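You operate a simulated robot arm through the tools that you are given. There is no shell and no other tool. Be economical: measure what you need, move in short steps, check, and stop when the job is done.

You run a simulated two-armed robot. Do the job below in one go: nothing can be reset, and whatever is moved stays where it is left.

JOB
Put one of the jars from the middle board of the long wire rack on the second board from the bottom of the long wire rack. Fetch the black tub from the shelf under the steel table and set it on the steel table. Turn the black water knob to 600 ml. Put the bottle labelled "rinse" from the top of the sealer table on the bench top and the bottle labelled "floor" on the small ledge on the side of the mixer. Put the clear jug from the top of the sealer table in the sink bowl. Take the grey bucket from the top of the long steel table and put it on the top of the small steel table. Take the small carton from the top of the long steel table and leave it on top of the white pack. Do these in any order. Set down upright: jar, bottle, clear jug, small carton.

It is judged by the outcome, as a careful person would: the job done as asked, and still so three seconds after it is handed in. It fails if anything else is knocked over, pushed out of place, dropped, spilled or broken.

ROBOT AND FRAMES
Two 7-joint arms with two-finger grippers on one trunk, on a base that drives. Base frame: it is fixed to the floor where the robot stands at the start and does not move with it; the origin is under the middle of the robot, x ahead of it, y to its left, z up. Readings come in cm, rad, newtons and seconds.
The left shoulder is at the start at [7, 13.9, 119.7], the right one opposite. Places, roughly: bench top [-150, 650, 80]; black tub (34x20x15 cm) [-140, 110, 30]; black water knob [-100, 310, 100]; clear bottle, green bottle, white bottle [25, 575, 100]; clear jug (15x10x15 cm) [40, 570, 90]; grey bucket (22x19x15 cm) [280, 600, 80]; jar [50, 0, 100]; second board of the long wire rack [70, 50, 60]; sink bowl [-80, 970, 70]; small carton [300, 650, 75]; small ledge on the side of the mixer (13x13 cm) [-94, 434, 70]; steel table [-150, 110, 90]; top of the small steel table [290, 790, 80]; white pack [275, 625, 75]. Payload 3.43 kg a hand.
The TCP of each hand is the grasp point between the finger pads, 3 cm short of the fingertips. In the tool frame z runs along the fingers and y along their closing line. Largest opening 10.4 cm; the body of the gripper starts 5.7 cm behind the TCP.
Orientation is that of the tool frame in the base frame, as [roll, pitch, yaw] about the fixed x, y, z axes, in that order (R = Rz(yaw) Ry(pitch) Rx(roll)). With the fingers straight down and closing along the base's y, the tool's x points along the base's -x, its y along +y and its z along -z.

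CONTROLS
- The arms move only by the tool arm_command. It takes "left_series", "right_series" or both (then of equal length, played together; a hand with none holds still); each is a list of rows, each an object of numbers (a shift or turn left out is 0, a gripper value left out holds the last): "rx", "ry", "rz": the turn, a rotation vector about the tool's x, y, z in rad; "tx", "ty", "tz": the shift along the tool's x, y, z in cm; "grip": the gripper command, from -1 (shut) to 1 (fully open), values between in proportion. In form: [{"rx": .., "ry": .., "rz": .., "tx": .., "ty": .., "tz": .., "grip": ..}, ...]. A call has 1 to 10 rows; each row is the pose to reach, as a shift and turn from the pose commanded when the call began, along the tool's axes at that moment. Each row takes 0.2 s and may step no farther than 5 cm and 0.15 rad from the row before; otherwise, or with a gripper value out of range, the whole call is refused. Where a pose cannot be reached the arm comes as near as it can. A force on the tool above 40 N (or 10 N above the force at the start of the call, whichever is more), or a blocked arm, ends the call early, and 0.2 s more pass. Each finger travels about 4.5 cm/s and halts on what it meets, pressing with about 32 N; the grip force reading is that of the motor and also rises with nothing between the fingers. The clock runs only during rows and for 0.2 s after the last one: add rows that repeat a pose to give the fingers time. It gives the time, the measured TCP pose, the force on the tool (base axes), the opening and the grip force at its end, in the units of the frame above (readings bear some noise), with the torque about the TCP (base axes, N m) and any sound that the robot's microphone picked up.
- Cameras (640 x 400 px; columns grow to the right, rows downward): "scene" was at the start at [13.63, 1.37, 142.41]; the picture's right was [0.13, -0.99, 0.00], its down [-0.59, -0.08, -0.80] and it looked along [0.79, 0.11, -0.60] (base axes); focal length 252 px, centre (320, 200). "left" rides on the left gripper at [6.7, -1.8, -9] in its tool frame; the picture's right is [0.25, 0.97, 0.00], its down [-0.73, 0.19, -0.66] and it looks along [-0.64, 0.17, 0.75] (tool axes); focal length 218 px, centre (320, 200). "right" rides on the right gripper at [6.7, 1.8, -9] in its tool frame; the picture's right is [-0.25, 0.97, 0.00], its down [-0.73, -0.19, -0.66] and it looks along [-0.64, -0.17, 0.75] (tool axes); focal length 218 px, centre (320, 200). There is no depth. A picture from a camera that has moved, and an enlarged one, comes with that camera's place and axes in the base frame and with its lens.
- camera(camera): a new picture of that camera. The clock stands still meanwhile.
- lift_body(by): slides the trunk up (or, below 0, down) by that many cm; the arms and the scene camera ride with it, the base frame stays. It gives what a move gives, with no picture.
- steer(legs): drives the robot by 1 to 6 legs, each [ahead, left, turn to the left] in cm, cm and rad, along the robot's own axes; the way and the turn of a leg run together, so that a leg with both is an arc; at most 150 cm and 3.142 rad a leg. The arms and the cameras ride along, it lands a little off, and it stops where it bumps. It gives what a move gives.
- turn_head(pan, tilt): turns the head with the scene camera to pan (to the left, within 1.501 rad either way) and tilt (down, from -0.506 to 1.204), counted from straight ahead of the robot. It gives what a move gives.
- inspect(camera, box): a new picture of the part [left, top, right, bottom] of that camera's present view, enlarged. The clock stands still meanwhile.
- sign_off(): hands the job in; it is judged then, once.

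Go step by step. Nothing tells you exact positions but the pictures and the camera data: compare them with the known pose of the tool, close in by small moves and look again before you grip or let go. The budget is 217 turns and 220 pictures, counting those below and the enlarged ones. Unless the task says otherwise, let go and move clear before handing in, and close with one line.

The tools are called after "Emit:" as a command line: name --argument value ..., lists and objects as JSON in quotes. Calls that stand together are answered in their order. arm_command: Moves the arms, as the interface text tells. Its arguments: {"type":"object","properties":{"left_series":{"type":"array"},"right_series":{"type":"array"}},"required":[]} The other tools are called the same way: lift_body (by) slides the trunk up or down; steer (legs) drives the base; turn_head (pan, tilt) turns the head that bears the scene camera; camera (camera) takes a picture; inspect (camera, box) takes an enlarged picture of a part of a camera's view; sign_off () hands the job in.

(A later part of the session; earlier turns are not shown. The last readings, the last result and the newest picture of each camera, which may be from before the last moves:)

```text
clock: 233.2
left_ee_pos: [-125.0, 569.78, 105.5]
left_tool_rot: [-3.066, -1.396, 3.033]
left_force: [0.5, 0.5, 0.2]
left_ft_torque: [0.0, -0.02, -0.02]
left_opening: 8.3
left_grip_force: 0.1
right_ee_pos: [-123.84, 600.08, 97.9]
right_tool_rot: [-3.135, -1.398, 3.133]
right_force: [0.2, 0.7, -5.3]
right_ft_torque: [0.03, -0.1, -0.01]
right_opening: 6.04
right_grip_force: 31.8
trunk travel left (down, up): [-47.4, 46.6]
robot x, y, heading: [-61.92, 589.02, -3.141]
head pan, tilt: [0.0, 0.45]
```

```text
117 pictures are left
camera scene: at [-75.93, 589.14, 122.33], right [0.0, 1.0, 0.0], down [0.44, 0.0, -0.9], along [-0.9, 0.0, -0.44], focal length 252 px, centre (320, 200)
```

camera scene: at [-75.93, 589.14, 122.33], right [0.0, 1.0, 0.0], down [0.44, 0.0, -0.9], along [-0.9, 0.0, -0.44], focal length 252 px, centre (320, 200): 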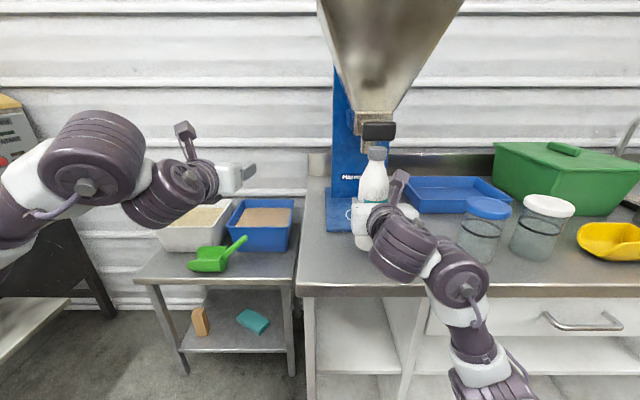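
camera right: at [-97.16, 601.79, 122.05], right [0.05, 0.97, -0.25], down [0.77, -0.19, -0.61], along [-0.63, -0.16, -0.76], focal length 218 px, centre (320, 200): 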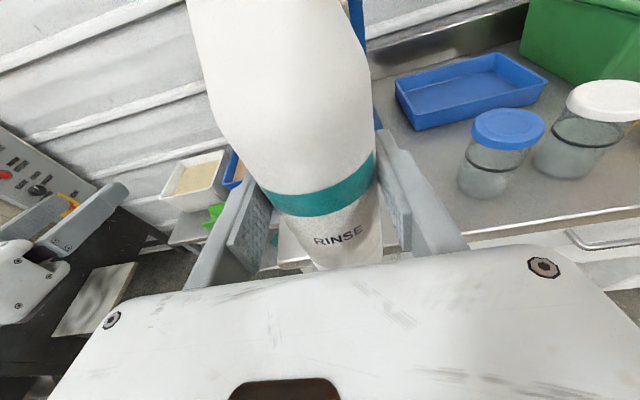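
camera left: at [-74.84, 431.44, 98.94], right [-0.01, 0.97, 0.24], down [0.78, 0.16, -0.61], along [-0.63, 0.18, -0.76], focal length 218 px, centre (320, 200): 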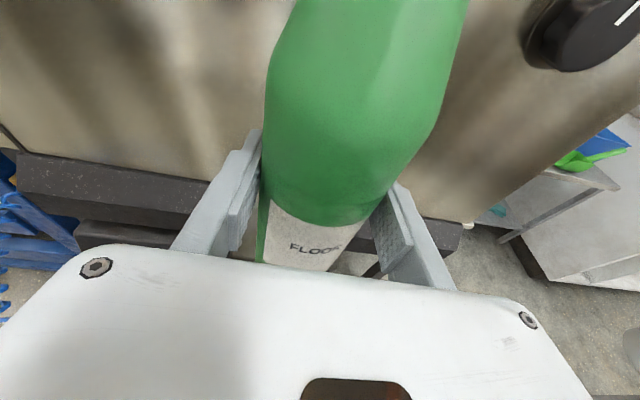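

Clear around it. I lower until contact.

Emit:
arm_command --right_series '[{"tx": -1.5, "tz": 0.25}, {"tx": -3, "tz": 0.5}, {"tx": -3.5, "tz": 0.6}]'

Emit:
arm_command --right_series '[{"tx": -0.4, "tz": 0.07}, {"tx": -0.8, "tz": 0.14}]'

Emit:
arm_command --right_series '[{"tx": -0.4, "tz": 0.07}, {"tx": -0.8, "tz": 0.14}]'

```text
clock: 234.0
left_ee_pos: [-124.78, 569.55, 105.5]
left_tool_rot: [-3.069, -1.4, 3.033]
left_force: [-0.1, -0.1, 0.4]
left_ft_torque: [-0.01, 0.0, 0.03]
left_opening: 8.33
left_grip_force: 0.0
right_ee_pos: [-123.7, 600.11, 94.94]
right_tool_rot: [-3.108, -1.41, 3.106]
right_force: [-9.3, 1.8, 29.6]
right_ft_torque: [0.21, 0.47, -0.1]
right_opening: 6.06
right_grip_force: 31.7
trunk travel left (down, up): [-47.4, 46.6]
robot x, y, heading: [-61.67, 588.9, -3.138]
head pan, tilt: [0.0, 0.45]
```

```text
clock: 234.6
left_ee_pos: [-124.49, 569.62, 105.8]
left_tool_rot: [-3.068, -1.401, 3.034]
left_force: [0.7, 0.0, 0.1]
left_ft_torque: [-0.03, 0.0, 0.02]
left_opening: 8.3
left_grip_force: 0.1
right_ee_pos: [-123.44, 599.97, 93.95]
right_tool_rot: [-3.126, -1.407, 3.124]
right_force: [0.4, -0.2, 32.1]
right_ft_torque: [0.17, 0.44, -0.1]
right_opening: 6.09
right_grip_force: 31.7
trunk travel left (down, up): [-47.4, 46.6]
robot x, y, heading: [-61.44, 588.85, -3.139]
head pan, tilt: [0.0, 0.45]
```

```text
clock: 235.2
left_ee_pos: [-124.6, 569.61, 105.69]
left_tool_rot: [-3.07, -1.4, 3.033]
left_force: [-0.1, 0.2, 0.3]
left_ft_torque: [0.0, -0.02, -0.05]
left_opening: 8.32
left_grip_force: 0.0
right_ee_pos: [-123.5, 599.98, 93.14]
right_tool_rot: [-3.131, -1.407, 3.125]
right_force: [3.1, 0.5, 32.8]
right_ft_torque: [0.06, 0.4, 0.01]
right_opening: 6.06
right_grip_force: 32.4
trunk travel left (down, up): [-47.4, 46.6]
robot x, y, heading: [-61.54, 588.71, -3.138]
head pan, tilt: [0.0, 0.45]
```

Contact made. I ease, open and back away.

Emit:
arm_command --right_series '[{"tx": 0.5}, {"tx": 0.5, "grip": -0.2}, {"tx": 0.5, "grip": 0.5}, {"tx": 0.5, "grip": 0.6}, {"tx": 0.5, "grip": 0.6}]'

Emit:
steer --legs '[[-14, 0, 0]]'

Emit:
camera --camera "scene"

```text
clock: 236.4
left_ee_pos: [-124.97, 569.66, 105.51]
left_tool_rot: [-3.064, -1.397, 3.031]
left_force: [0.3, 0.3, 0.1]
left_ft_torque: [-0.01, -0.03, -0.03]
left_opening: 8.31
left_grip_force: 0.1
right_ee_pos: [-123.93, 600.19, 93.09]
right_tool_rot: [-3.14, -1.398, 3.137]
right_force: [0.0, 0.1, -1.0]
right_ft_torque: [0.02, 0.01, -0.02]
right_opening: 8.32
right_grip_force: 0.0
trunk travel left (down, up): [-47.4, 46.6]
robot x, y, heading: [-61.55, 588.98, -3.14]
head pan, tilt: [0.0, 0.45]
```

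```text
clock: 237.8
left_ee_pos: [-110.92, 569.67, 105.51]
left_tool_rot: [-3.068, -1.398, 3.032]
left_force: [0.9, -0.1, -0.3]
left_ft_torque: [0.01, 0.01, 0.01]
left_opening: 8.33
left_grip_force: 0.0
right_ee_pos: [-109.78, 600.15, 93.19]
right_tool_rot: [-3.138, -1.4, 3.135]
right_force: [0.8, 0.1, -0.3]
right_ft_torque: [0.01, 0.03, -0.01]
right_opening: 8.31
right_grip_force: 0.0
trunk travel left (down, up): [-47.4, 46.6]
robot x, y, heading: [-47.45, 589.15, -3.141]
head pan, tilt: [0.0, 0.45]
```

```text
116 pictures are left
camera scene: at [-61.82, 589.17, 122.34], right [0.0, 1.0, 0.0], down [0.43, 0.0, -0.9], along [-0.9, 0.0, -0.43], focal length 252 px, centre (320, 200)
```

scene: 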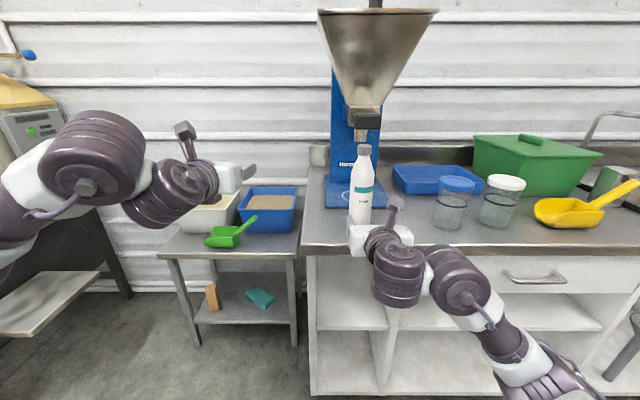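

White bottle stands on the bench. Next the jug: I retrace to the front of the sealer table, facing it, and pitch the right hand downwards for a rim grip.

Emit:
steer --legs '[[0, 79, 0], [-52, 45, 0], [-25, 10, 0], [0, 0, -1.57]]'

Emit:
arm_command --right_series '[{"ry": -0.13, "tx": 3}, {"ry": -0.26, "tx": 6}, {"ry": -0.39, "tx": 9}, {"ry": -0.52, "tx": 12}, {"ry": -0.65, "tx": 15}, {"ry": -0.78, "tx": 18}]'

Emit:
turn_head --pan 0 --tilt 0.4

Emit:
camera --camera "scene"

```text
clock: 250.7
left_ee_pos: [10.64, 519.3, 105.38]
left_tool_rot: [-3.068, -1.399, 1.462]
left_force: [0.7, 0.0, -0.4]
left_ft_torque: [0.0, -0.03, -0.02]
left_opening: 8.31
left_grip_force: 0.1
right_ee_pos: [41.05, 518.39, 93.29]
right_tool_rot: [-3.135, -1.401, 1.564]
right_force: [0.7, 0.5, -0.6]
right_ft_torque: [0.01, -0.03, 0.02]
right_opening: 8.33
right_grip_force: 0.0
trunk travel left (down, up): [-47.4, 46.6]
robot x, y, heading: [30.31, 456.13, 1.578]
head pan, tilt: [0.0, 0.45]
```

```text
clock: 252.1
left_ee_pos: [10.68, 519.09, 105.69]
left_tool_rot: [-3.063, -1.402, 1.459]
left_force: [0.4, -0.4, 0.8]
left_ft_torque: [-0.02, 0.01, 0.02]
left_opening: 8.31
left_grip_force: 0.0
right_ee_pos: [40.36, 526.35, 111.1]
right_tool_rot: [-3.139, -0.62, 1.57]
right_force: [-0.9, 0.0, 0.0]
right_ft_torque: [0.01, 0.03, 0.02]
right_opening: 8.33
right_grip_force: 0.0
right hand out of reach, approached as far as the arm can: row 4, 5, 6
trunk travel left (down, up): [-47.4, 46.6]
robot x, y, heading: [29.91, 456.03, 1.575]
head pan, tilt: [0.0, 0.45]
```

```text
clock: 252.7
left_ee_pos: [10.68, 519.45, 105.35]
left_tool_rot: [-3.066, -1.398, 1.463]
left_force: [-0.1, 0.0, -0.2]
left_ft_torque: [0.04, 0.03, 0.01]
left_opening: 8.32
left_grip_force: 0.1
right_ee_pos: [40.38, 526.56, 110.88]
right_tool_rot: [-3.139, -0.621, 1.57]
right_force: [0.8, -0.2, 0.0]
right_ft_torque: [0.01, 0.02, -0.02]
right_opening: 8.34
right_grip_force: 0.1
trunk travel left (down, up): [-47.4, 46.6]
robot x, y, heading: [30.22, 455.98, 1.577]
head pan, tilt: [0.0, 0.4]
```

```text
115 pictures are left
camera scene: at [30.06, 470.62, 122.8], right [1.0, 0.0, 0.0], down [0.0, -0.39, -0.92], along [0.0, 0.92, -0.39], focal length 252 px, centre (320, 200)
```

scene: 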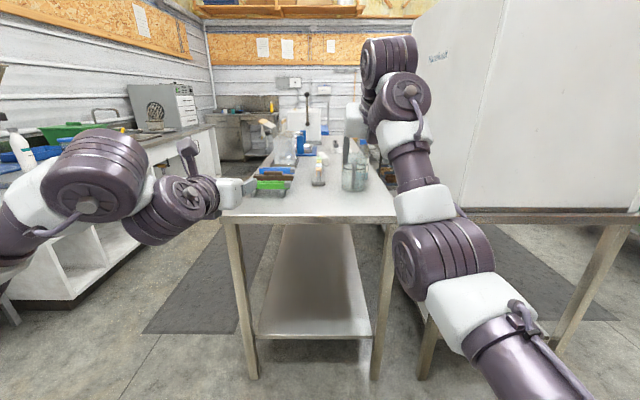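

Emit:
lift_body --by 16

Emit:
steer --legs '[[20, 0, 0]]'

Emit:
camera --camera "right"

Emit:
camera --camera "scene"

```text
clock: 254.6
left_ee_pos: [10.68, 519.44, 121.51]
left_tool_rot: [-3.068, -1.396, 1.465]
left_force: [-0.1, -0.4, -0.1]
left_ft_torque: [0.01, -0.05, 0.0]
left_opening: 8.33
left_grip_force: 0.0
right_ee_pos: [40.45, 526.75, 126.95]
right_tool_rot: [-3.138, -0.62, 1.569]
right_force: [0.3, 0.9, -0.3]
right_ft_torque: [-0.01, -0.01, 0.01]
right_opening: 8.3
right_grip_force: 0.1
trunk travel left (down, up): [-63.4, 30.6]
robot x, y, heading: [30.0, 455.91, 1.572]
head pan, tilt: [0.0, 0.4]
```

```text
clock: 256.2
left_ee_pos: [10.57, 539.36, 121.49]
left_tool_rot: [-3.065, -1.397, 1.465]
left_force: [0.2, -0.8, -0.5]
left_ft_torque: [-0.01, 0.02, -0.02]
left_opening: 8.31
left_grip_force: 0.1
right_ee_pos: [40.37, 546.65, 127.09]
right_tool_rot: [-3.14, -0.621, 1.568]
right_force: [-0.4, 0.0, 0.1]
right_ft_torque: [0.02, 0.02, 0.02]
right_opening: 8.31
right_grip_force: 0.1
trunk travel left (down, up): [-63.4, 30.6]
robot x, y, heading: [30.03, 476.05, 1.576]
head pan, tilt: [0.0, 0.4]
```

```text
114 pictures are left
camera right: at [41.97, 546.93, 138.31], right [0.97, -0.21, -0.15], down [-0.19, -0.98, 0.11], along [-0.17, -0.08, -0.98], focal length 218 px, centre (320, 200)
```

right: 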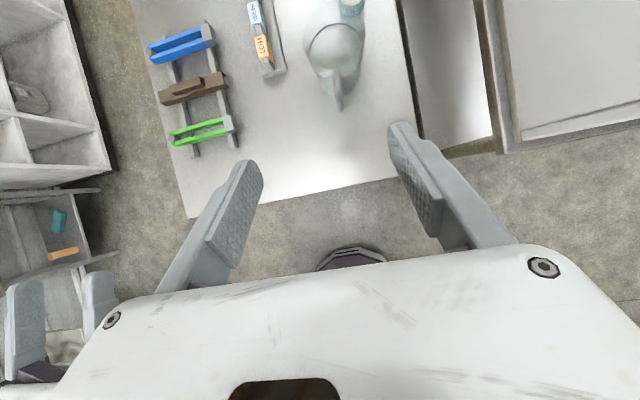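

```text
113 pictures are left
camera scene: at [29.92, 490.73, 138.81], right [1.0, 0.01, 0.0], down [0.0, -0.39, -0.92], along [0.0, 0.92, -0.39], focal length 252 px, centre (320, 200)
```

scene: 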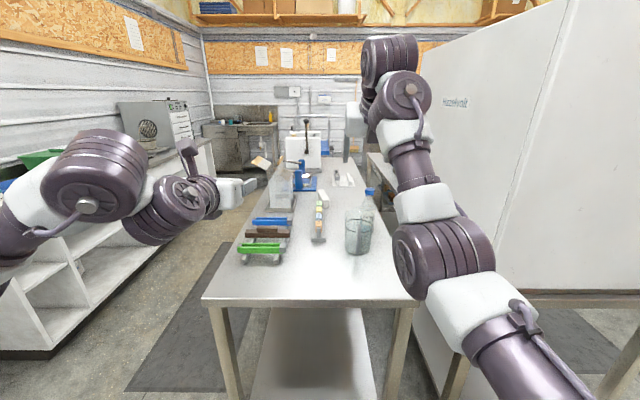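

Jug centre ≈[43, 567], handle toward me. I'll pinch its left wall (x≈38.3) from above. I drive closer, narrow the opening and come down to 10 cm above.

Emit:
steer --legs '[[19, 0, 0]]'

Emit:
arm_command --right_series '[{"ty": -1, "tx": -2.3, "tz": 3.2, "grip": 0}, {"ty": -2.1, "tx": -4.6, "tz": 6.5, "grip": 0}, {"ty": -2.1, "tx": -7, "tz": 9.8, "grip": 0}]'

Emit:
camera --camera "right"

Emit:
camera --camera "scene"

```text
clock: 257.7
left_ee_pos: [10.48, 558.38, 121.59]
left_tool_rot: [-3.067, -1.399, 1.465]
left_force: [-0.2, -0.7, -0.4]
left_ft_torque: [-0.03, 0.0, -0.03]
left_opening: 8.3
left_grip_force: 0.0
right_ee_pos: [40.12, 565.55, 127.12]
right_tool_rot: [-3.141, -0.622, 1.568]
right_force: [0.8, 0.0, -0.3]
right_ft_torque: [-0.05, 0.03, -0.02]
right_opening: 8.29
right_grip_force: 0.1
trunk travel left (down, up): [-63.4, 30.6]
robot x, y, heading: [30.26, 495.0, 1.572]
head pan, tilt: [0.0, 0.4]
```

```text
clock: 258.5
left_ee_pos: [10.53, 558.44, 121.44]
left_tool_rot: [-3.067, -1.397, 1.463]
left_force: [-0.4, 0.4, 0.0]
left_ft_torque: [0.01, -0.01, -0.03]
left_opening: 8.31
left_grip_force: 0.0
right_ee_pos: [38.1, 565.74, 115.09]
right_tool_rot: [-3.14, -0.619, 1.569]
right_force: [-0.5, -0.4, -0.9]
right_ft_torque: [-0.04, -0.04, -0.01]
right_opening: 5.17
right_grip_force: 0.0
trunk travel left (down, up): [-63.4, 30.6]
robot x, y, heading: [29.96, 495.33, 1.577]
head pan, tilt: [0.0, 0.4]
```

```text
112 pictures are left
camera right: at [39.77, 565.96, 126.31], right [0.97, -0.21, -0.15], down [-0.19, -0.98, 0.11], along [-0.17, -0.08, -0.98], focal length 218 px, centre (320, 200)
```

right: 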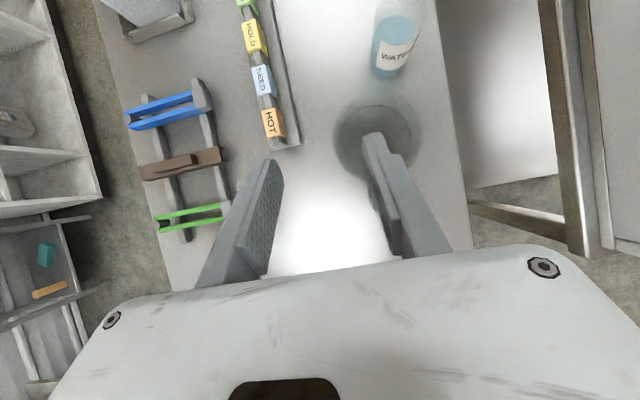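

```text
111 pictures are left
camera scene: at [29.88, 509.76, 138.79], right [1.0, 0.01, 0.0], down [0.0, -0.39, -0.92], along [-0.01, 0.92, -0.39], focal length 252 px, centre (320, 200)
```

scene: 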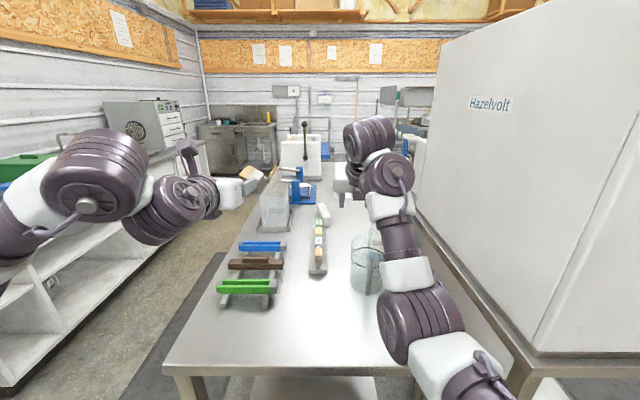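

Emit:
inspect --camera "right" --box '[260, 60, 500, 260]'

Emit:
inspect --camera "scene" --box '[310, 200, 420, 300]'

```text
2.00 times, centred on (380, 160) of right
camera zoom: at [39.77, 565.96, 126.31], right [0.97, -0.21, -0.15], down [-0.19, -0.98, 0.11], along [-0.17, -0.08, -0.98], focal length 436 px, centre (200, 280)
```

zoom: 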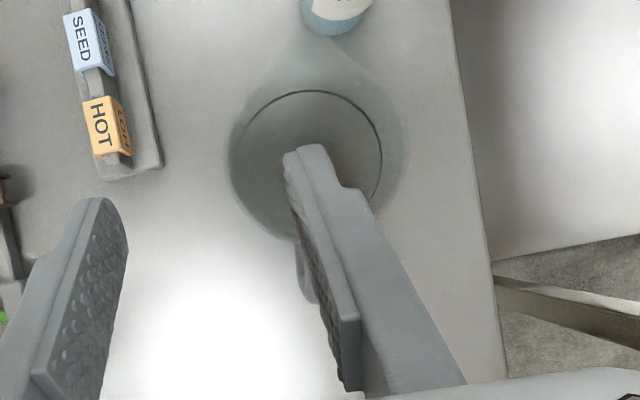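

```text
4.00 times, centred on (365, 250) of scene
camera zoom: at [29.88, 509.76, 138.79], right [1.0, 0.01, 0.0], down [0.0, -0.39, -0.92], along [-0.01, 0.92, -0.39], focal length 1008 px, centre (140, 0)
```

zoom: 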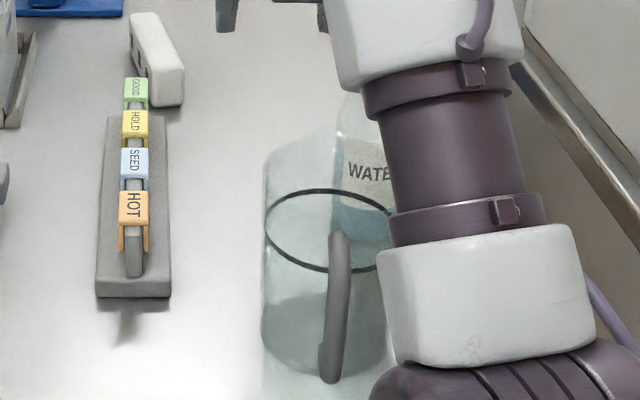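

Rim ≈[43.2, 569.5], left wall x≈38.6, rim z≈102. I shift forward 3.2 and down, stopping just above the rim to look.

Emit:
arm_command --right_series '[{"ty": 0.5, "tx": 2.6, "tz": 1.9}, {"ty": 0.5, "tx": 0.9, "tz": 4.3}, {"ty": 0.5, "tx": -0.9, "tz": 6.8}, {"ty": 0.5, "tx": -2, "tz": 8.4}]'

Emit:
inspect --camera "right" --box '[200, 80, 440, 280]'

Emit:
inspect --camera "scene" --box '[310, 200, 420, 300]'

```text
clock: 259.5
left_ee_pos: [10.48, 558.42, 121.44]
left_tool_rot: [-3.065, -1.398, 1.465]
left_force: [-0.3, 0.1, 0.1]
left_ft_torque: [-0.01, 0.02, 0.0]
left_opening: 8.34
left_grip_force: 0.1
right_ee_pos: [38.47, 568.93, 107.14]
right_tool_rot: [-3.14, -0.621, 1.565]
right_force: [0.9, 0.1, 0.7]
right_ft_torque: [-0.01, -0.01, 0.01]
right_opening: 5.19
right_grip_force: 0.0
trunk travel left (down, up): [-63.4, 30.6]
robot x, y, heading: [30.05, 495.12, 1.58]
head pan, tilt: [0.0, 0.4]
```

```text
2.00 times, centred on (320, 180) of right
camera zoom: at [40.25, 569.19, 118.22], right [0.97, -0.21, -0.15], down [-0.19, -0.97, 0.11], along [-0.17, -0.08, -0.98], focal length 436 px, centre (320, 240)
```

zoom: 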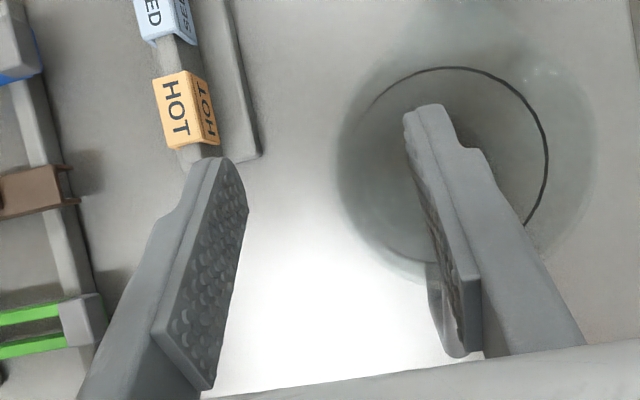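

```text
4.00 times, centred on (365, 250) of scene
camera zoom: at [29.85, 509.72, 138.79], right [1.0, 0.01, 0.0], down [0.0, -0.39, -0.92], along [-0.01, 0.92, -0.39], focal length 1008 px, centre (140, 0)
```

zoom: 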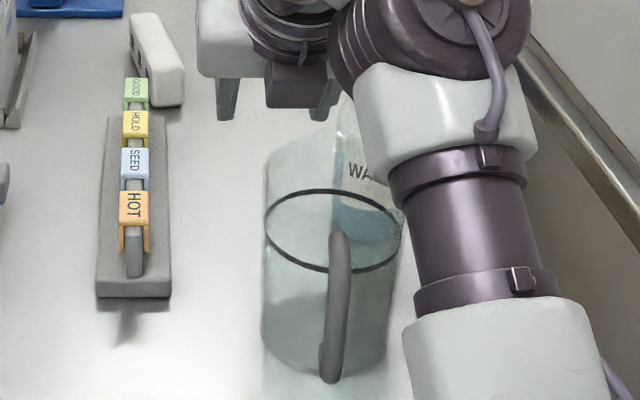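

The wall lies centrally between the fingers. I go down and pinch.

Emit:
arm_command --right_series '[{"tx": -1, "tz": 1.4}, {"tx": -2, "tz": 2.8}, {"tx": -3, "tz": 4.2}, {"tx": -3.7, "tz": 5.2}]'

Emit:
inspect --camera "right" --box '[200, 80, 440, 280]'

Emit:
inspect --camera "scene" --box '[310, 200, 420, 300]'

```text
clock: 260.5
left_ee_pos: [10.46, 558.39, 121.43]
left_tool_rot: [-3.069, -1.398, 1.465]
left_force: [-1.1, 1.5, 0.4]
left_ft_torque: [-0.01, 0.0, -0.03]
left_opening: 8.35
left_grip_force: 0.1
right_ee_pos: [38.62, 569.0, 100.62]
right_tool_rot: [-3.139, -0.618, 1.569]
right_force: [-0.4, 0.5, -0.7]
right_ft_torque: [-0.01, 0.03, -0.03]
right_opening: 5.19
right_grip_force: 0.1
trunk travel left (down, up): [-63.4, 30.6]
robot x, y, heading: [30.11, 495.04, 1.577]
head pan, tilt: [0.0, 0.4]
```

```text
2.00 times, centred on (320, 180) of right
camera zoom: at [40.3, 569.11, 111.81], right [0.97, -0.21, -0.15], down [-0.19, -0.98, 0.11], along [-0.17, -0.08, -0.98], focal length 436 px, centre (320, 240)
```

zoom: 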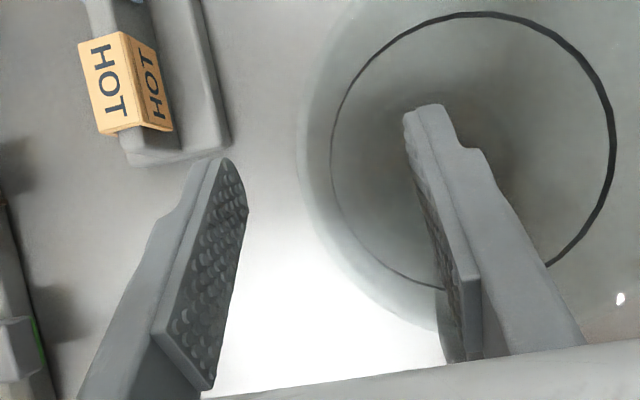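

```text
4.00 times, centred on (365, 250) of scene
camera zoom: at [29.84, 509.69, 138.79], right [1.0, 0.01, 0.0], down [0.0, -0.39, -0.92], along [-0.01, 0.92, -0.39], focal length 1008 px, centre (140, 0)
```

zoom: 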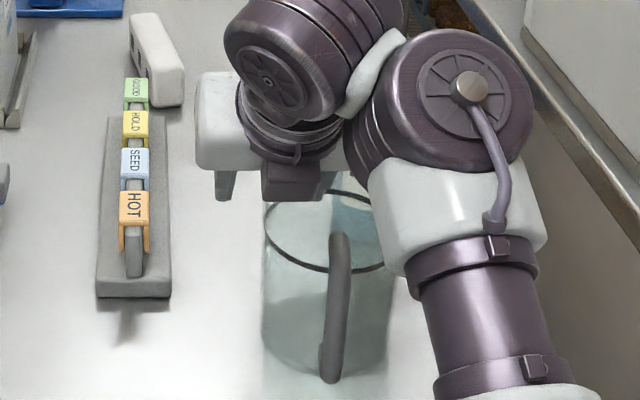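

Emit:
arm_command --right_series '[{"grip": -1}, {"grip": -1}, {"grip": -1}, {"grip": -1}, {"grip": -1}, {"grip": -1}]'

Emit:
inspect --camera "right" --box '[200, 80, 440, 280]'

```text
clock: 261.9
left_ee_pos: [10.48, 558.38, 121.46]
left_tool_rot: [-3.066, -1.398, 1.463]
left_force: [-0.2, 0.5, -0.1]
left_ft_torque: [0.02, 0.03, 0.02]
left_opening: 8.29
left_grip_force: 0.1
right_ee_pos: [38.6, 568.82, 100.53]
right_tool_rot: [-3.14, -0.62, 1.569]
right_force: [-0.6, -0.9, 0.2]
right_ft_torque: [0.02, 0.08, -0.01]
right_opening: 0.6
right_grip_force: 31.8
trunk travel left (down, up): [-63.4, 30.6]
robot x, y, heading: [29.72, 495.3, 1.576]
head pan, tilt: [0.0, 0.4]
```

```text
2.00 times, centred on (320, 180) of right
camera zoom: at [40.29, 569.1, 111.8], right [0.97, -0.21, -0.15], down [-0.19, -0.98, 0.11], along [-0.17, -0.08, -0.98], focal length 436 px, centre (320, 240)
```

zoom: 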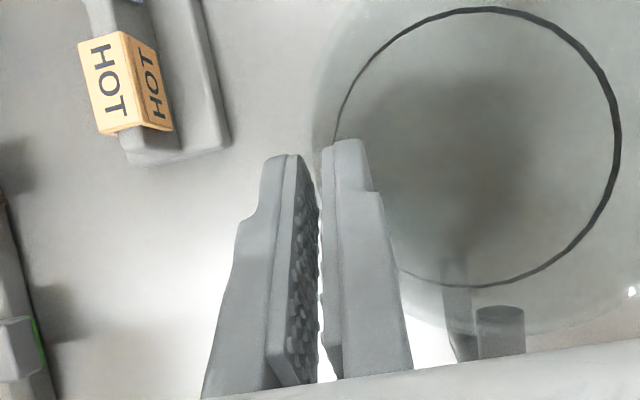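

Wall gripped (0.6 cm). I lift 3 cm and check.

Emit:
lift_body --by 3

Emit:
camera --camera "right"

Emit:
inspect --camera "scene" --box '[290, 180, 430, 320]'

```text
clock: 262.7
left_ee_pos: [10.44, 558.39, 124.38]
left_tool_rot: [-3.068, -1.399, 1.464]
left_force: [0.1, -0.1, 0.7]
left_ft_torque: [0.01, 0.01, 0.02]
left_opening: 8.32
left_grip_force: 0.1
right_ee_pos: [38.54, 568.99, 103.61]
right_tool_rot: [-3.138, -0.62, 1.569]
right_force: [-0.3, 0.4, -2.4]
right_ft_torque: [-0.01, 0.05, 0.02]
right_opening: 0.61
right_grip_force: 32.3
trunk travel left (down, up): [-66.4, 27.6]
robot x, y, heading: [30.39, 495.37, 1.578]
head pan, tilt: [0.0, 0.4]
```

```text
103 pictures are left
camera right: at [40.28, 569.15, 114.78], right [0.97, -0.21, -0.15], down [-0.19, -0.98, 0.11], along [-0.17, -0.08, -0.98], focal length 218 px, centre (320, 200)
```

right: 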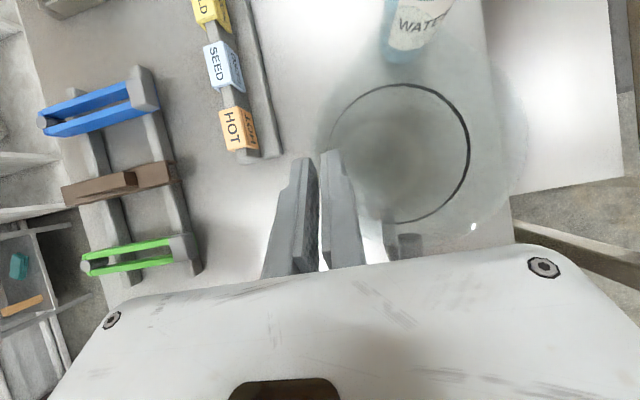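

```text
2.86 times, centred on (360, 250) of scene
camera zoom: at [29.82, 509.74, 141.79], right [1.0, 0.01, 0.0], down [0.0, -0.39, -0.92], along [0.0, 0.92, -0.39], focal length 720 px, centre (206, 57)
```

zoom: 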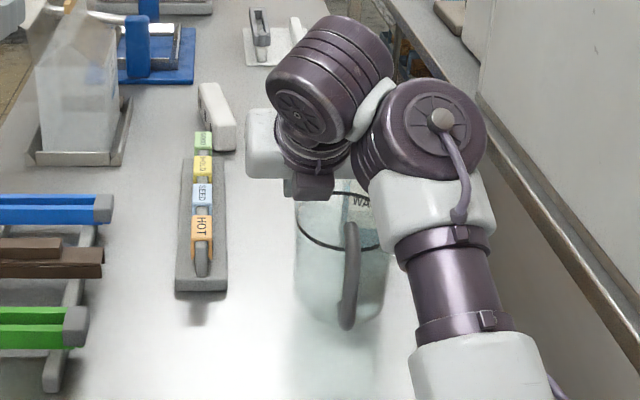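

The jug is held. I lift a bit more, back out, and go up the aisle toward the sink.

Emit:
lift_body --by 8

Emit:
steer --legs '[[-38, 0, 0], [0, 85, 0], [150, 0, 0], [110, 0, 0]]'

Emit:
camera --camera "scene"

```text
clock: 263.8
left_ee_pos: [10.35, 558.47, 132.41]
left_tool_rot: [-3.068, -1.397, 1.465]
left_force: [-0.1, -0.2, -1.1]
left_ft_torque: [0.0, -0.01, -0.02]
left_opening: 8.34
left_grip_force: 0.1
right_ee_pos: [38.61, 568.83, 111.55]
right_tool_rot: [-3.141, -0.62, 1.57]
right_force: [-1.2, 0.2, -1.8]
right_ft_torque: [0.0, 0.07, 0.0]
right_opening: 0.58
right_grip_force: 32.4
trunk travel left (down, up): [-74.4, 19.6]
robot x, y, heading: [29.71, 495.28, 1.575]
head pan, tilt: [0.0, 0.4]
```

```text
clock: 282.6
left_ee_pos: [-76.26, 778.86, 132.4]
left_tool_rot: [-3.067, -1.398, 1.458]
left_force: [0.5, 0.6, 0.2]
left_ft_torque: [-0.01, -0.04, -0.02]
left_opening: 8.31
left_grip_force: 0.0
right_ee_pos: [-48.18, 789.19, 111.62]
right_tool_rot: [-3.139, -0.621, 1.566]
right_force: [0.4, -0.7, -1.0]
right_ft_torque: [0.02, 0.05, -0.01]
right_opening: 0.6
right_grip_force: 32.2
trunk travel left (down, up): [-74.4, 19.6]
robot x, y, heading: [-57.43, 715.5, 1.571]
head pan, tilt: [0.0, 0.4]
```

```text
101 pictures are left
camera scene: at [-57.17, 729.95, 149.8], right [1.0, 0.0, 0.0], down [0.0, -0.39, -0.92], along [0.0, 0.92, -0.39], focal length 252 px, centre (320, 200)
```

scene: 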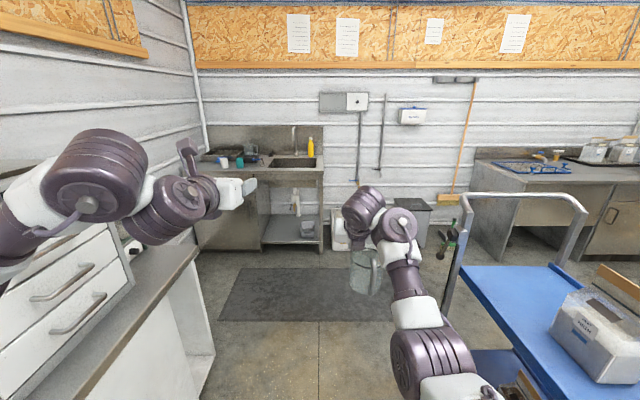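

The sink bowl is at about [-83, 970]. I go past the bench end, shift left, and approach to line the jug up over the front of the bowl.

Emit:
steer --legs '[[140, 0, 0], [0, 39, 0]]'

Emit:
turn_head --pan 0 --tilt 0.6

Emit:
camera --camera "scene"

Emit:
camera --camera "right"

```text
clock: 291.6
left_ee_pos: [-114.39, 919.31, 132.45]
left_tool_rot: [-3.064, -1.398, 1.451]
left_force: [-0.2, 1.1, -0.1]
left_ft_torque: [-0.02, 0.0, 0.01]
left_opening: 8.32
left_grip_force: 0.1
right_ee_pos: [-86.2, 929.59, 111.52]
right_tool_rot: [-3.139, -0.62, 1.56]
right_force: [0.0, 0.4, -1.0]
right_ft_torque: [0.01, 0.07, 0.01]
right_opening: 0.6
right_grip_force: 32.1
trunk travel left (down, up): [-74.4, 19.6]
robot x, y, heading: [-95.44, 855.84, 1.568]
head pan, tilt: [0.0, 0.4]
```

```text
clock: 292.4
left_ee_pos: [-114.55, 919.34, 132.51]
left_tool_rot: [-3.07, -1.398, 1.457]
left_force: [-0.1, -0.1, -0.6]
left_ft_torque: [-0.02, 0.03, 0.0]
left_opening: 8.32
left_grip_force: 0.0
right_ee_pos: [-86.26, 929.56, 111.6]
right_tool_rot: [3.141, -0.618, 1.56]
right_force: [0.7, 0.4, -0.4]
right_ft_torque: [-0.02, 0.04, -0.02]
right_opening: 0.6
right_grip_force: 32.2
trunk travel left (down, up): [-74.4, 19.6]
robot x, y, heading: [-95.41, 855.99, 1.564]
head pan, tilt: [0.0, 0.6]
```

```text
100 pictures are left
camera scene: at [-95.67, 870.05, 147.97], right [1.0, 0.0, 0.0], down [0.0, -0.56, -0.83], along [0.0, 0.83, -0.56], focal length 252 px, centre (320, 200)
```

scene: 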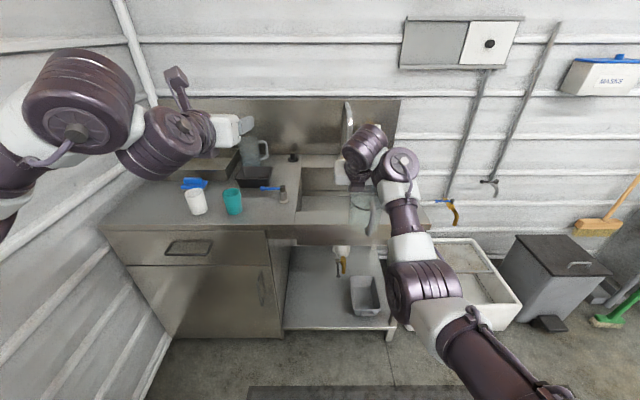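

```text
99 pictures are left
camera right: at [-84.65, 929.81, 122.81], right [0.97, -0.22, -0.15], down [-0.2, -0.97, 0.11], along [-0.17, -0.08, -0.98], focal length 218 px, centre (320, 200)
```

right: 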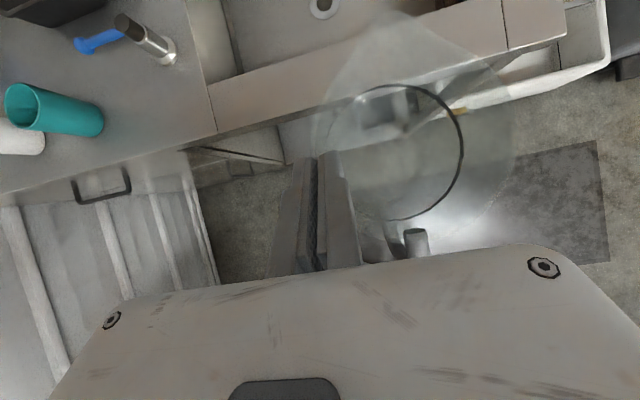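

Counter z≈87, bowl x −104…−65, y 951…986, drain at [-83.5, 969]. I drive 35 cm so the jug is above the bowl, and check.

Emit:
steer --legs '[[35, 0, 0]]'

Emit:
camera --camera "scene"

Emit:
camera --camera "right"

```text
clock: 294.7
left_ee_pos: [-114.31, 954.76, 132.58]
left_tool_rot: [-3.066, -1.399, 1.454]
left_force: [0.9, -0.2, 0.0]
left_ft_torque: [-0.03, -0.01, 0.0]
left_opening: 8.3
left_grip_force: 0.1
right_ee_pos: [-86.13, 964.92, 111.69]
right_tool_rot: [-3.141, -0.622, 1.56]
right_force: [0.3, -1.1, -1.3]
right_ft_torque: [-0.02, 0.06, 0.01]
right_opening: 0.6
right_grip_force: 32.2
trunk travel left (down, up): [-74.4, 19.6]
robot x, y, heading: [-95.77, 891.31, 1.567]
head pan, tilt: [0.0, 0.6]
```

```text
98 pictures are left
camera scene: at [-95.45, 905.38, 147.99], right [1.0, 0.0, 0.0], down [0.0, -0.56, -0.83], along [0.0, 0.83, -0.56], focal length 252 px, centre (320, 200)
```

scene: 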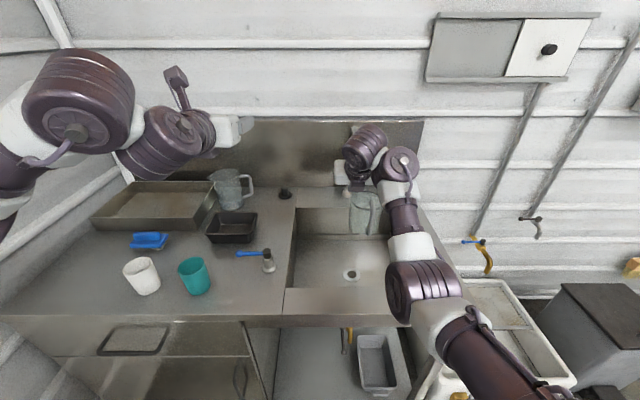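

```text
97 pictures are left
camera right: at [-84.38, 965.15, 122.89], right [0.96, -0.22, -0.15], down [-0.2, -0.97, 0.11], along [-0.17, -0.08, -0.98], focal length 218 px, centre (320, 200)
```

right: 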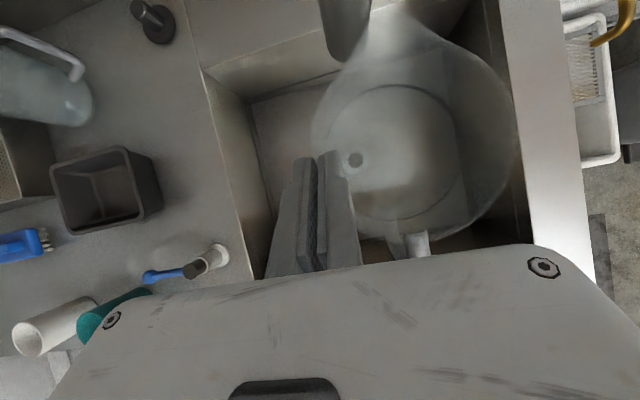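

Emit:
inspect --camera "scene" --box '[270, 110, 430, 290]'

Emit:
inspect --camera "right" --box '[240, 0, 540, 270]'

```text
2.22 times, centred on (350, 200) of scene
camera zoom: at [-95.45, 905.38, 147.99], right [1.0, 0.0, 0.0], down [0.0, -0.56, -0.83], along [0.0, 0.83, -0.56], focal length 560 px, centre (253, 200)
```

zoom: 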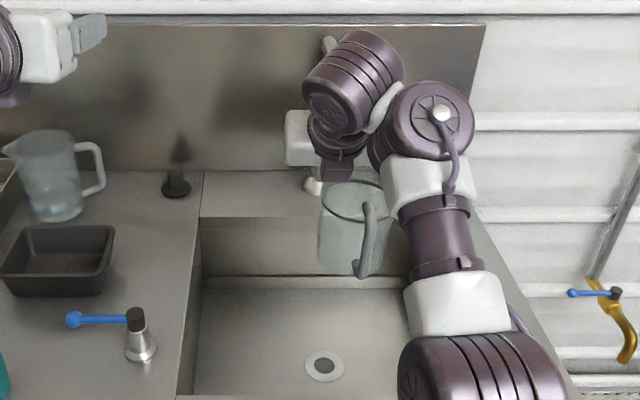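

```text
1.48 times, centred on (390, 135) of right
camera zoom: at [-84.38, 965.15, 122.89], right [0.96, -0.22, -0.15], down [-0.2, -0.97, 0.11], along [-0.17, -0.08, -0.98], focal length 323 px, centre (216, 296)
```

zoom: 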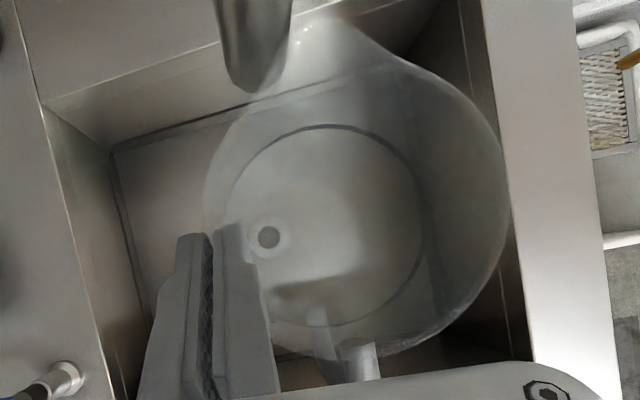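

The faucet tip hangs just behind the jug's spout, so I back off, shift 8 cm to the right half of the bowl and come in again.

Emit:
steer --legs '[[-5, 0, 0], [0, -8, 0], [4, 0, 0]]'

Emit:
camera --camera "right"

Emit:
camera --camera "scene"

```text
clock: 296.7
left_ee_pos: [-106.55, 953.02, 132.79]
left_tool_rot: [-3.078, -1.404, 1.467]
left_force: [-0.1, -0.9, 0.5]
left_ft_torque: [-0.03, 0.02, -0.05]
left_opening: 8.3
left_grip_force: 0.1
right_ee_pos: [-78.31, 963.43, 112.1]
right_tool_rot: [3.139, -0.624, 1.562]
right_force: [0.1, -0.3, -0.9]
right_ft_torque: [0.0, 0.03, -0.05]
right_opening: 0.62
right_grip_force: 31.6
trunk travel left (down, up): [-74.4, 19.6]
robot x, y, heading: [-87.56, 890.12, 1.568]
head pan, tilt: [0.0, 0.6]
```

```text
94 pictures are left
camera right: at [-76.68, 963.53, 123.24], right [0.97, -0.21, -0.15], down [-0.2, -0.97, 0.1], along [-0.17, -0.07, -0.98], focal length 218 px, centre (320, 200)
```

right: 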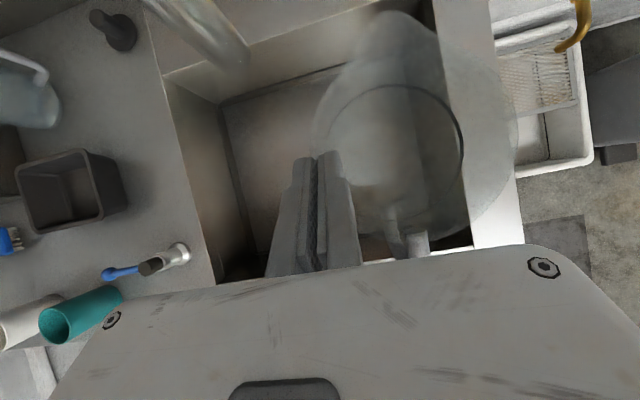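

```text
93 pictures are left
camera scene: at [-87.72, 903.67, 148.05], right [1.0, 0.0, 0.0], down [0.0, -0.56, -0.83], along [0.0, 0.83, -0.56], focal length 252 px, centre (320, 200)
```

scene: 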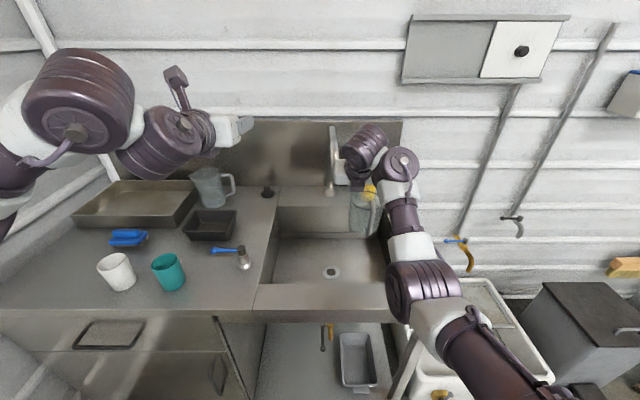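

Clear of the faucet and centred in the right half. I lower into the bowl.

Emit:
lift_body --by -20

Emit:
camera --camera "scene"

Emit:
camera --camera "right"

```text
clock: 298.9
left_ee_pos: [-106.36, 953.69, 112.58]
left_tool_rot: [-3.069, -1.4, 1.456]
left_force: [-0.4, 0.4, 0.6]
left_ft_torque: [0.02, 0.01, -0.01]
left_opening: 8.28
left_grip_force: 0.1
right_ee_pos: [-78.2, 963.93, 91.59]
right_tool_rot: [-3.141, -0.622, 1.561]
right_force: [0.7, 1.2, -0.8]
right_ft_torque: [-0.03, 0.1, 0.01]
right_opening: 0.59
right_grip_force: 32.1
trunk travel left (down, up): [-54.4, 39.6]
robot x, y, heading: [-87.42, 890.27, 1.564]
head pan, tilt: [0.0, 0.6]
```

```text
92 pictures are left
camera scene: at [-87.41, 904.29, 127.98], right [1.0, 0.0, 0.0], down [0.0, -0.57, -0.82], along [0.0, 0.82, -0.57], focal length 252 px, centre (320, 200)
```

scene: 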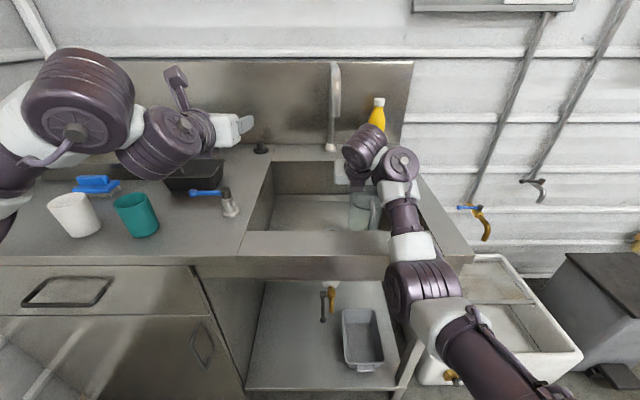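

```text
91 pictures are left
camera right: at [-76.42, 964.04, 102.87], right [0.97, -0.22, -0.15], down [-0.2, -0.97, 0.11], along [-0.17, -0.08, -0.98], focal length 218 px, centre (320, 200)
```

right: 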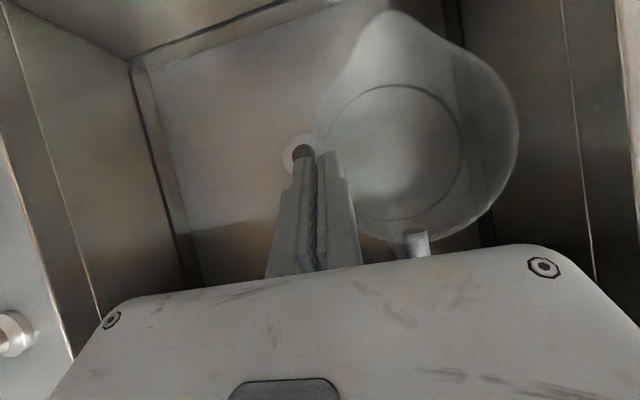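

Emit:
lift_body --by -3

Emit:
lift_body --by -1

Emit:
lift_body --by -1

Emit:
camera --camera "right"

```text
clock: 299.6
left_ee_pos: [-106.34, 953.63, 109.45]
left_tool_rot: [-3.069, -1.4, 1.456]
left_force: [0.4, 0.6, -0.1]
left_ft_torque: [-0.03, 0.0, -0.03]
left_opening: 8.35
left_grip_force: 0.1
right_ee_pos: [-78.15, 963.8, 88.71]
right_tool_rot: [-3.14, -0.622, 1.56]
right_force: [-0.8, -0.4, -1.2]
right_ft_torque: [0.0, 0.09, 0.01]
right_opening: 0.6
right_grip_force: 32.1
trunk travel left (down, up): [-51.4, 42.6]
robot x, y, heading: [-87.57, 890.31, 1.571]
head pan, tilt: [0.0, 0.6]
```

```text
clock: 300.2
left_ee_pos: [-106.46, 953.69, 108.61]
left_tool_rot: [-3.068, -1.399, 1.455]
left_force: [0.3, 0.3, -0.3]
left_ft_torque: [-0.02, -0.03, 0.0]
left_opening: 8.31
left_grip_force: 0.0
right_ee_pos: [-78.14, 963.94, 87.66]
right_tool_rot: [-3.14, -0.622, 1.559]
right_force: [0.2, 0.1, -2.2]
right_ft_torque: [-0.02, 0.07, 0.0]
right_opening: 0.6
right_grip_force: 32.0
trunk travel left (down, up): [-50.4, 43.6]
robot x, y, heading: [-87.25, 890.05, 1.566]
head pan, tilt: [0.0, 0.6]
```

```text
clock: 300.8
left_ee_pos: [-106.34, 953.53, 107.36]
left_tool_rot: [-3.068, -1.4, 1.456]
left_force: [0.5, 0.2, 1.3]
left_ft_torque: [0.0, -0.03, -0.02]
left_opening: 8.31
left_grip_force: 0.2
right_ee_pos: [-78.11, 963.7, 86.58]
right_tool_rot: [-3.14, -0.622, 1.562]
right_force: [0.0, -1.1, -2.1]
right_ft_torque: [0.01, 0.06, -0.02]
right_opening: 0.61
right_grip_force: 32.2
trunk travel left (down, up): [-49.4, 44.6]
robot x, y, heading: [-87.36, 890.51, 1.564]
head pan, tilt: [0.0, 0.6]
```

```text
90 pictures are left
camera right: at [-76.42, 964.03, 97.86], right [0.97, -0.22, -0.15], down [-0.2, -0.97, 0.11], along [-0.17, -0.08, -0.98], focal length 218 px, centre (320, 200)
```

right: 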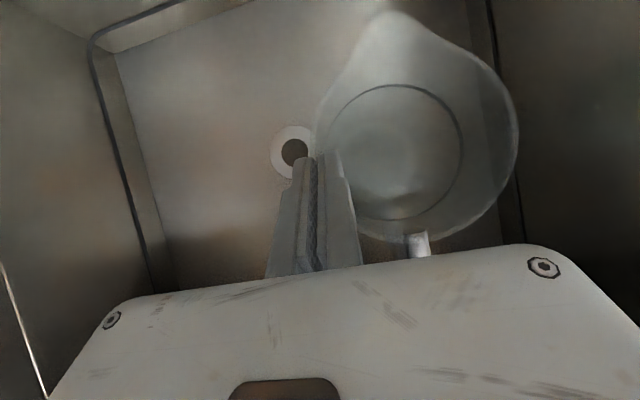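

Emit:
lift_body --by -1

Emit:
lift_body --by -1

Emit:
lift_body --by -0.7

```text
clock: 301.4
left_ee_pos: [-106.37, 953.54, 106.48]
left_tool_rot: [-3.069, -1.4, 1.457]
left_force: [-0.1, -0.3, 0.5]
left_ft_torque: [-0.01, -0.01, -0.03]
left_opening: 8.3
left_grip_force: 0.0
right_ee_pos: [-78.19, 963.67, 85.72]
right_tool_rot: [-3.14, -0.623, 1.561]
right_force: [1.3, 0.2, -1.7]
right_ft_torque: [0.02, 0.07, -0.02]
right_opening: 0.61
right_grip_force: 31.8
trunk travel left (down, up): [-48.4, 45.6]
robot x, y, heading: [-87.47, 890.49, 1.571]
head pan, tilt: [0.0, 0.6]
```

```text
clock: 302.0
left_ee_pos: [-106.37, 953.4, 105.66]
left_tool_rot: [-3.069, -1.401, 1.457]
left_force: [-0.3, 0.0, -0.5]
left_ft_torque: [-0.02, -0.03, 0.03]
left_opening: 8.34
left_grip_force: 0.0
right_ee_pos: [-78.22, 963.63, 84.92]
right_tool_rot: [3.14, -0.626, 1.561]
right_force: [-0.9, 0.2, 1.1]
right_ft_torque: [0.1, -0.09, 0.04]
right_opening: 0.6
right_grip_force: 32.1
trunk travel left (down, up): [-47.4, 46.6]
robot x, y, heading: [-87.31, 890.51, 1.569]
head pan, tilt: [0.0, 0.6]
```

```text
clock: 302.5
left_ee_pos: [-106.47, 953.02, 105.16]
left_tool_rot: [-3.071, -1.407, 1.46]
left_force: [0.1, 0.1, 0.3]
left_ft_torque: [0.0, -0.01, 0.01]
left_opening: 8.32
left_grip_force: 0.1
right_ee_pos: [-78.2, 963.38, 84.94]
right_tool_rot: [3.142, -0.636, 1.559]
right_force: [-0.1, 0.3, 1.8]
right_ft_torque: [0.07, -0.04, 0.02]
right_opening: 0.58
right_grip_force: 31.5
trunk travel left (down, up): [-46.7, 47.3]
robot x, y, heading: [-87.09, 890.32, 1.568]
head pan, tilt: [0.0, 0.6]
```

The readings suggest an arm link may be touching the counter. I stop and look.

Emit:
lift_body --by 0.7

Emit:
turn_head --pan -0.2 --tilt 0.8

Emit:
camera --camera "scene"

Emit:
camera --camera "right"

```text
clock: 303.1
left_ee_pos: [-106.48, 953.29, 105.67]
left_tool_rot: [-3.069, -1.403, 1.459]
left_force: [-0.1, 0.1, 0.2]
left_ft_torque: [0.01, 0.0, 0.02]
left_opening: 8.34
left_grip_force: 0.1
right_ee_pos: [-78.22, 963.59, 84.81]
right_tool_rot: [3.142, -0.624, 1.561]
right_force: [-1.7, 0.1, 4.7]
right_ft_torque: [0.06, -0.28, 0.0]
right_opening: 0.6
right_grip_force: 31.6
trunk travel left (down, up): [-47.4, 46.6]
robot x, y, heading: [-87.39, 890.08, 1.572]
head pan, tilt: [0.0, 0.6]
```

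```text
clock: 303.8
left_ee_pos: [-106.37, 953.3, 105.75]
left_tool_rot: [-3.072, -1.405, 1.459]
left_force: [-0.1, 0.9, -0.4]
left_ft_torque: [-0.03, -0.03, 0.01]
left_opening: 8.3
left_grip_force: 0.0
right_ee_pos: [-78.14, 963.66, 84.95]
right_tool_rot: [3.141, -0.622, 1.56]
right_force: [0.0, -0.1, 1.5]
right_ft_torque: [-0.1, -0.18, -0.05]
right_opening: 0.6
right_grip_force: 32.0
trunk travel left (down, up): [-47.4, 46.6]
robot x, y, heading: [-87.57, 890.09, 1.566]
head pan, tilt: [-0.201, 0.799]
```

```text
89 pictures are left
camera scene: at [-85.91, 902.99, 119.33], right [0.98, -0.2, 0.0], down [-0.14, -0.7, -0.7], along [0.14, 0.69, -0.71], focal length 252 px, centre (320, 200)
```

scene: 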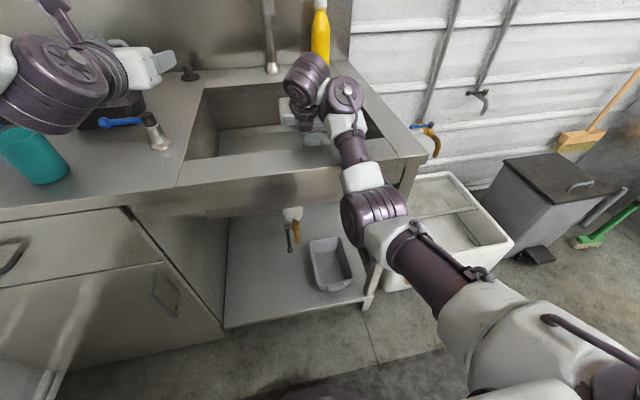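

```text
88 pictures are left
camera right: at [-76.49, 963.75, 96.08], right [0.97, -0.22, -0.15], down [-0.2, -0.97, 0.11], along [-0.17, -0.07, -0.98], focal length 218 px, centre (320, 200)
```

right: 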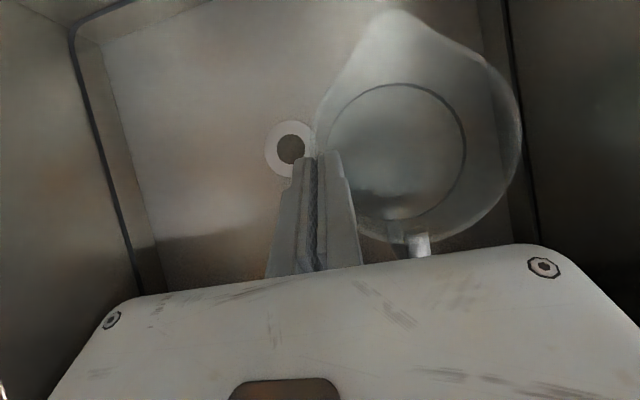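

The forearm is close to the counter edge, but the jug's force already flipped upward, so it touches the bowl floor. I press down 0.4 cm with the wrist only to confirm.

Emit:
arm_command --right_series '[{"tx": -0.12, "tz": 0.16}, {"tx": -0.24, "tz": 0.33}]'

```text
clock: 304.4
left_ee_pos: [-106.48, 953.24, 105.69]
left_tool_rot: [-3.075, -1.404, 1.463]
left_force: [0.6, -0.6, 0.5]
left_ft_torque: [-0.01, 0.0, 0.0]
left_opening: 8.31
left_grip_force: 0.1
right_ee_pos: [-78.2, 963.62, 84.72]
right_tool_rot: [-3.137, -0.628, 1.56]
right_force: [-2.9, -0.8, 17.0]
right_ft_torque: [-0.8, -0.3, -0.18]
right_opening: 0.62
right_grip_force: 32.2
trunk travel left (down, up): [-47.4, 46.6]
robot x, y, heading: [-87.6, 890.24, 1.569]
head pan, tilt: [-0.201, 0.799]
```

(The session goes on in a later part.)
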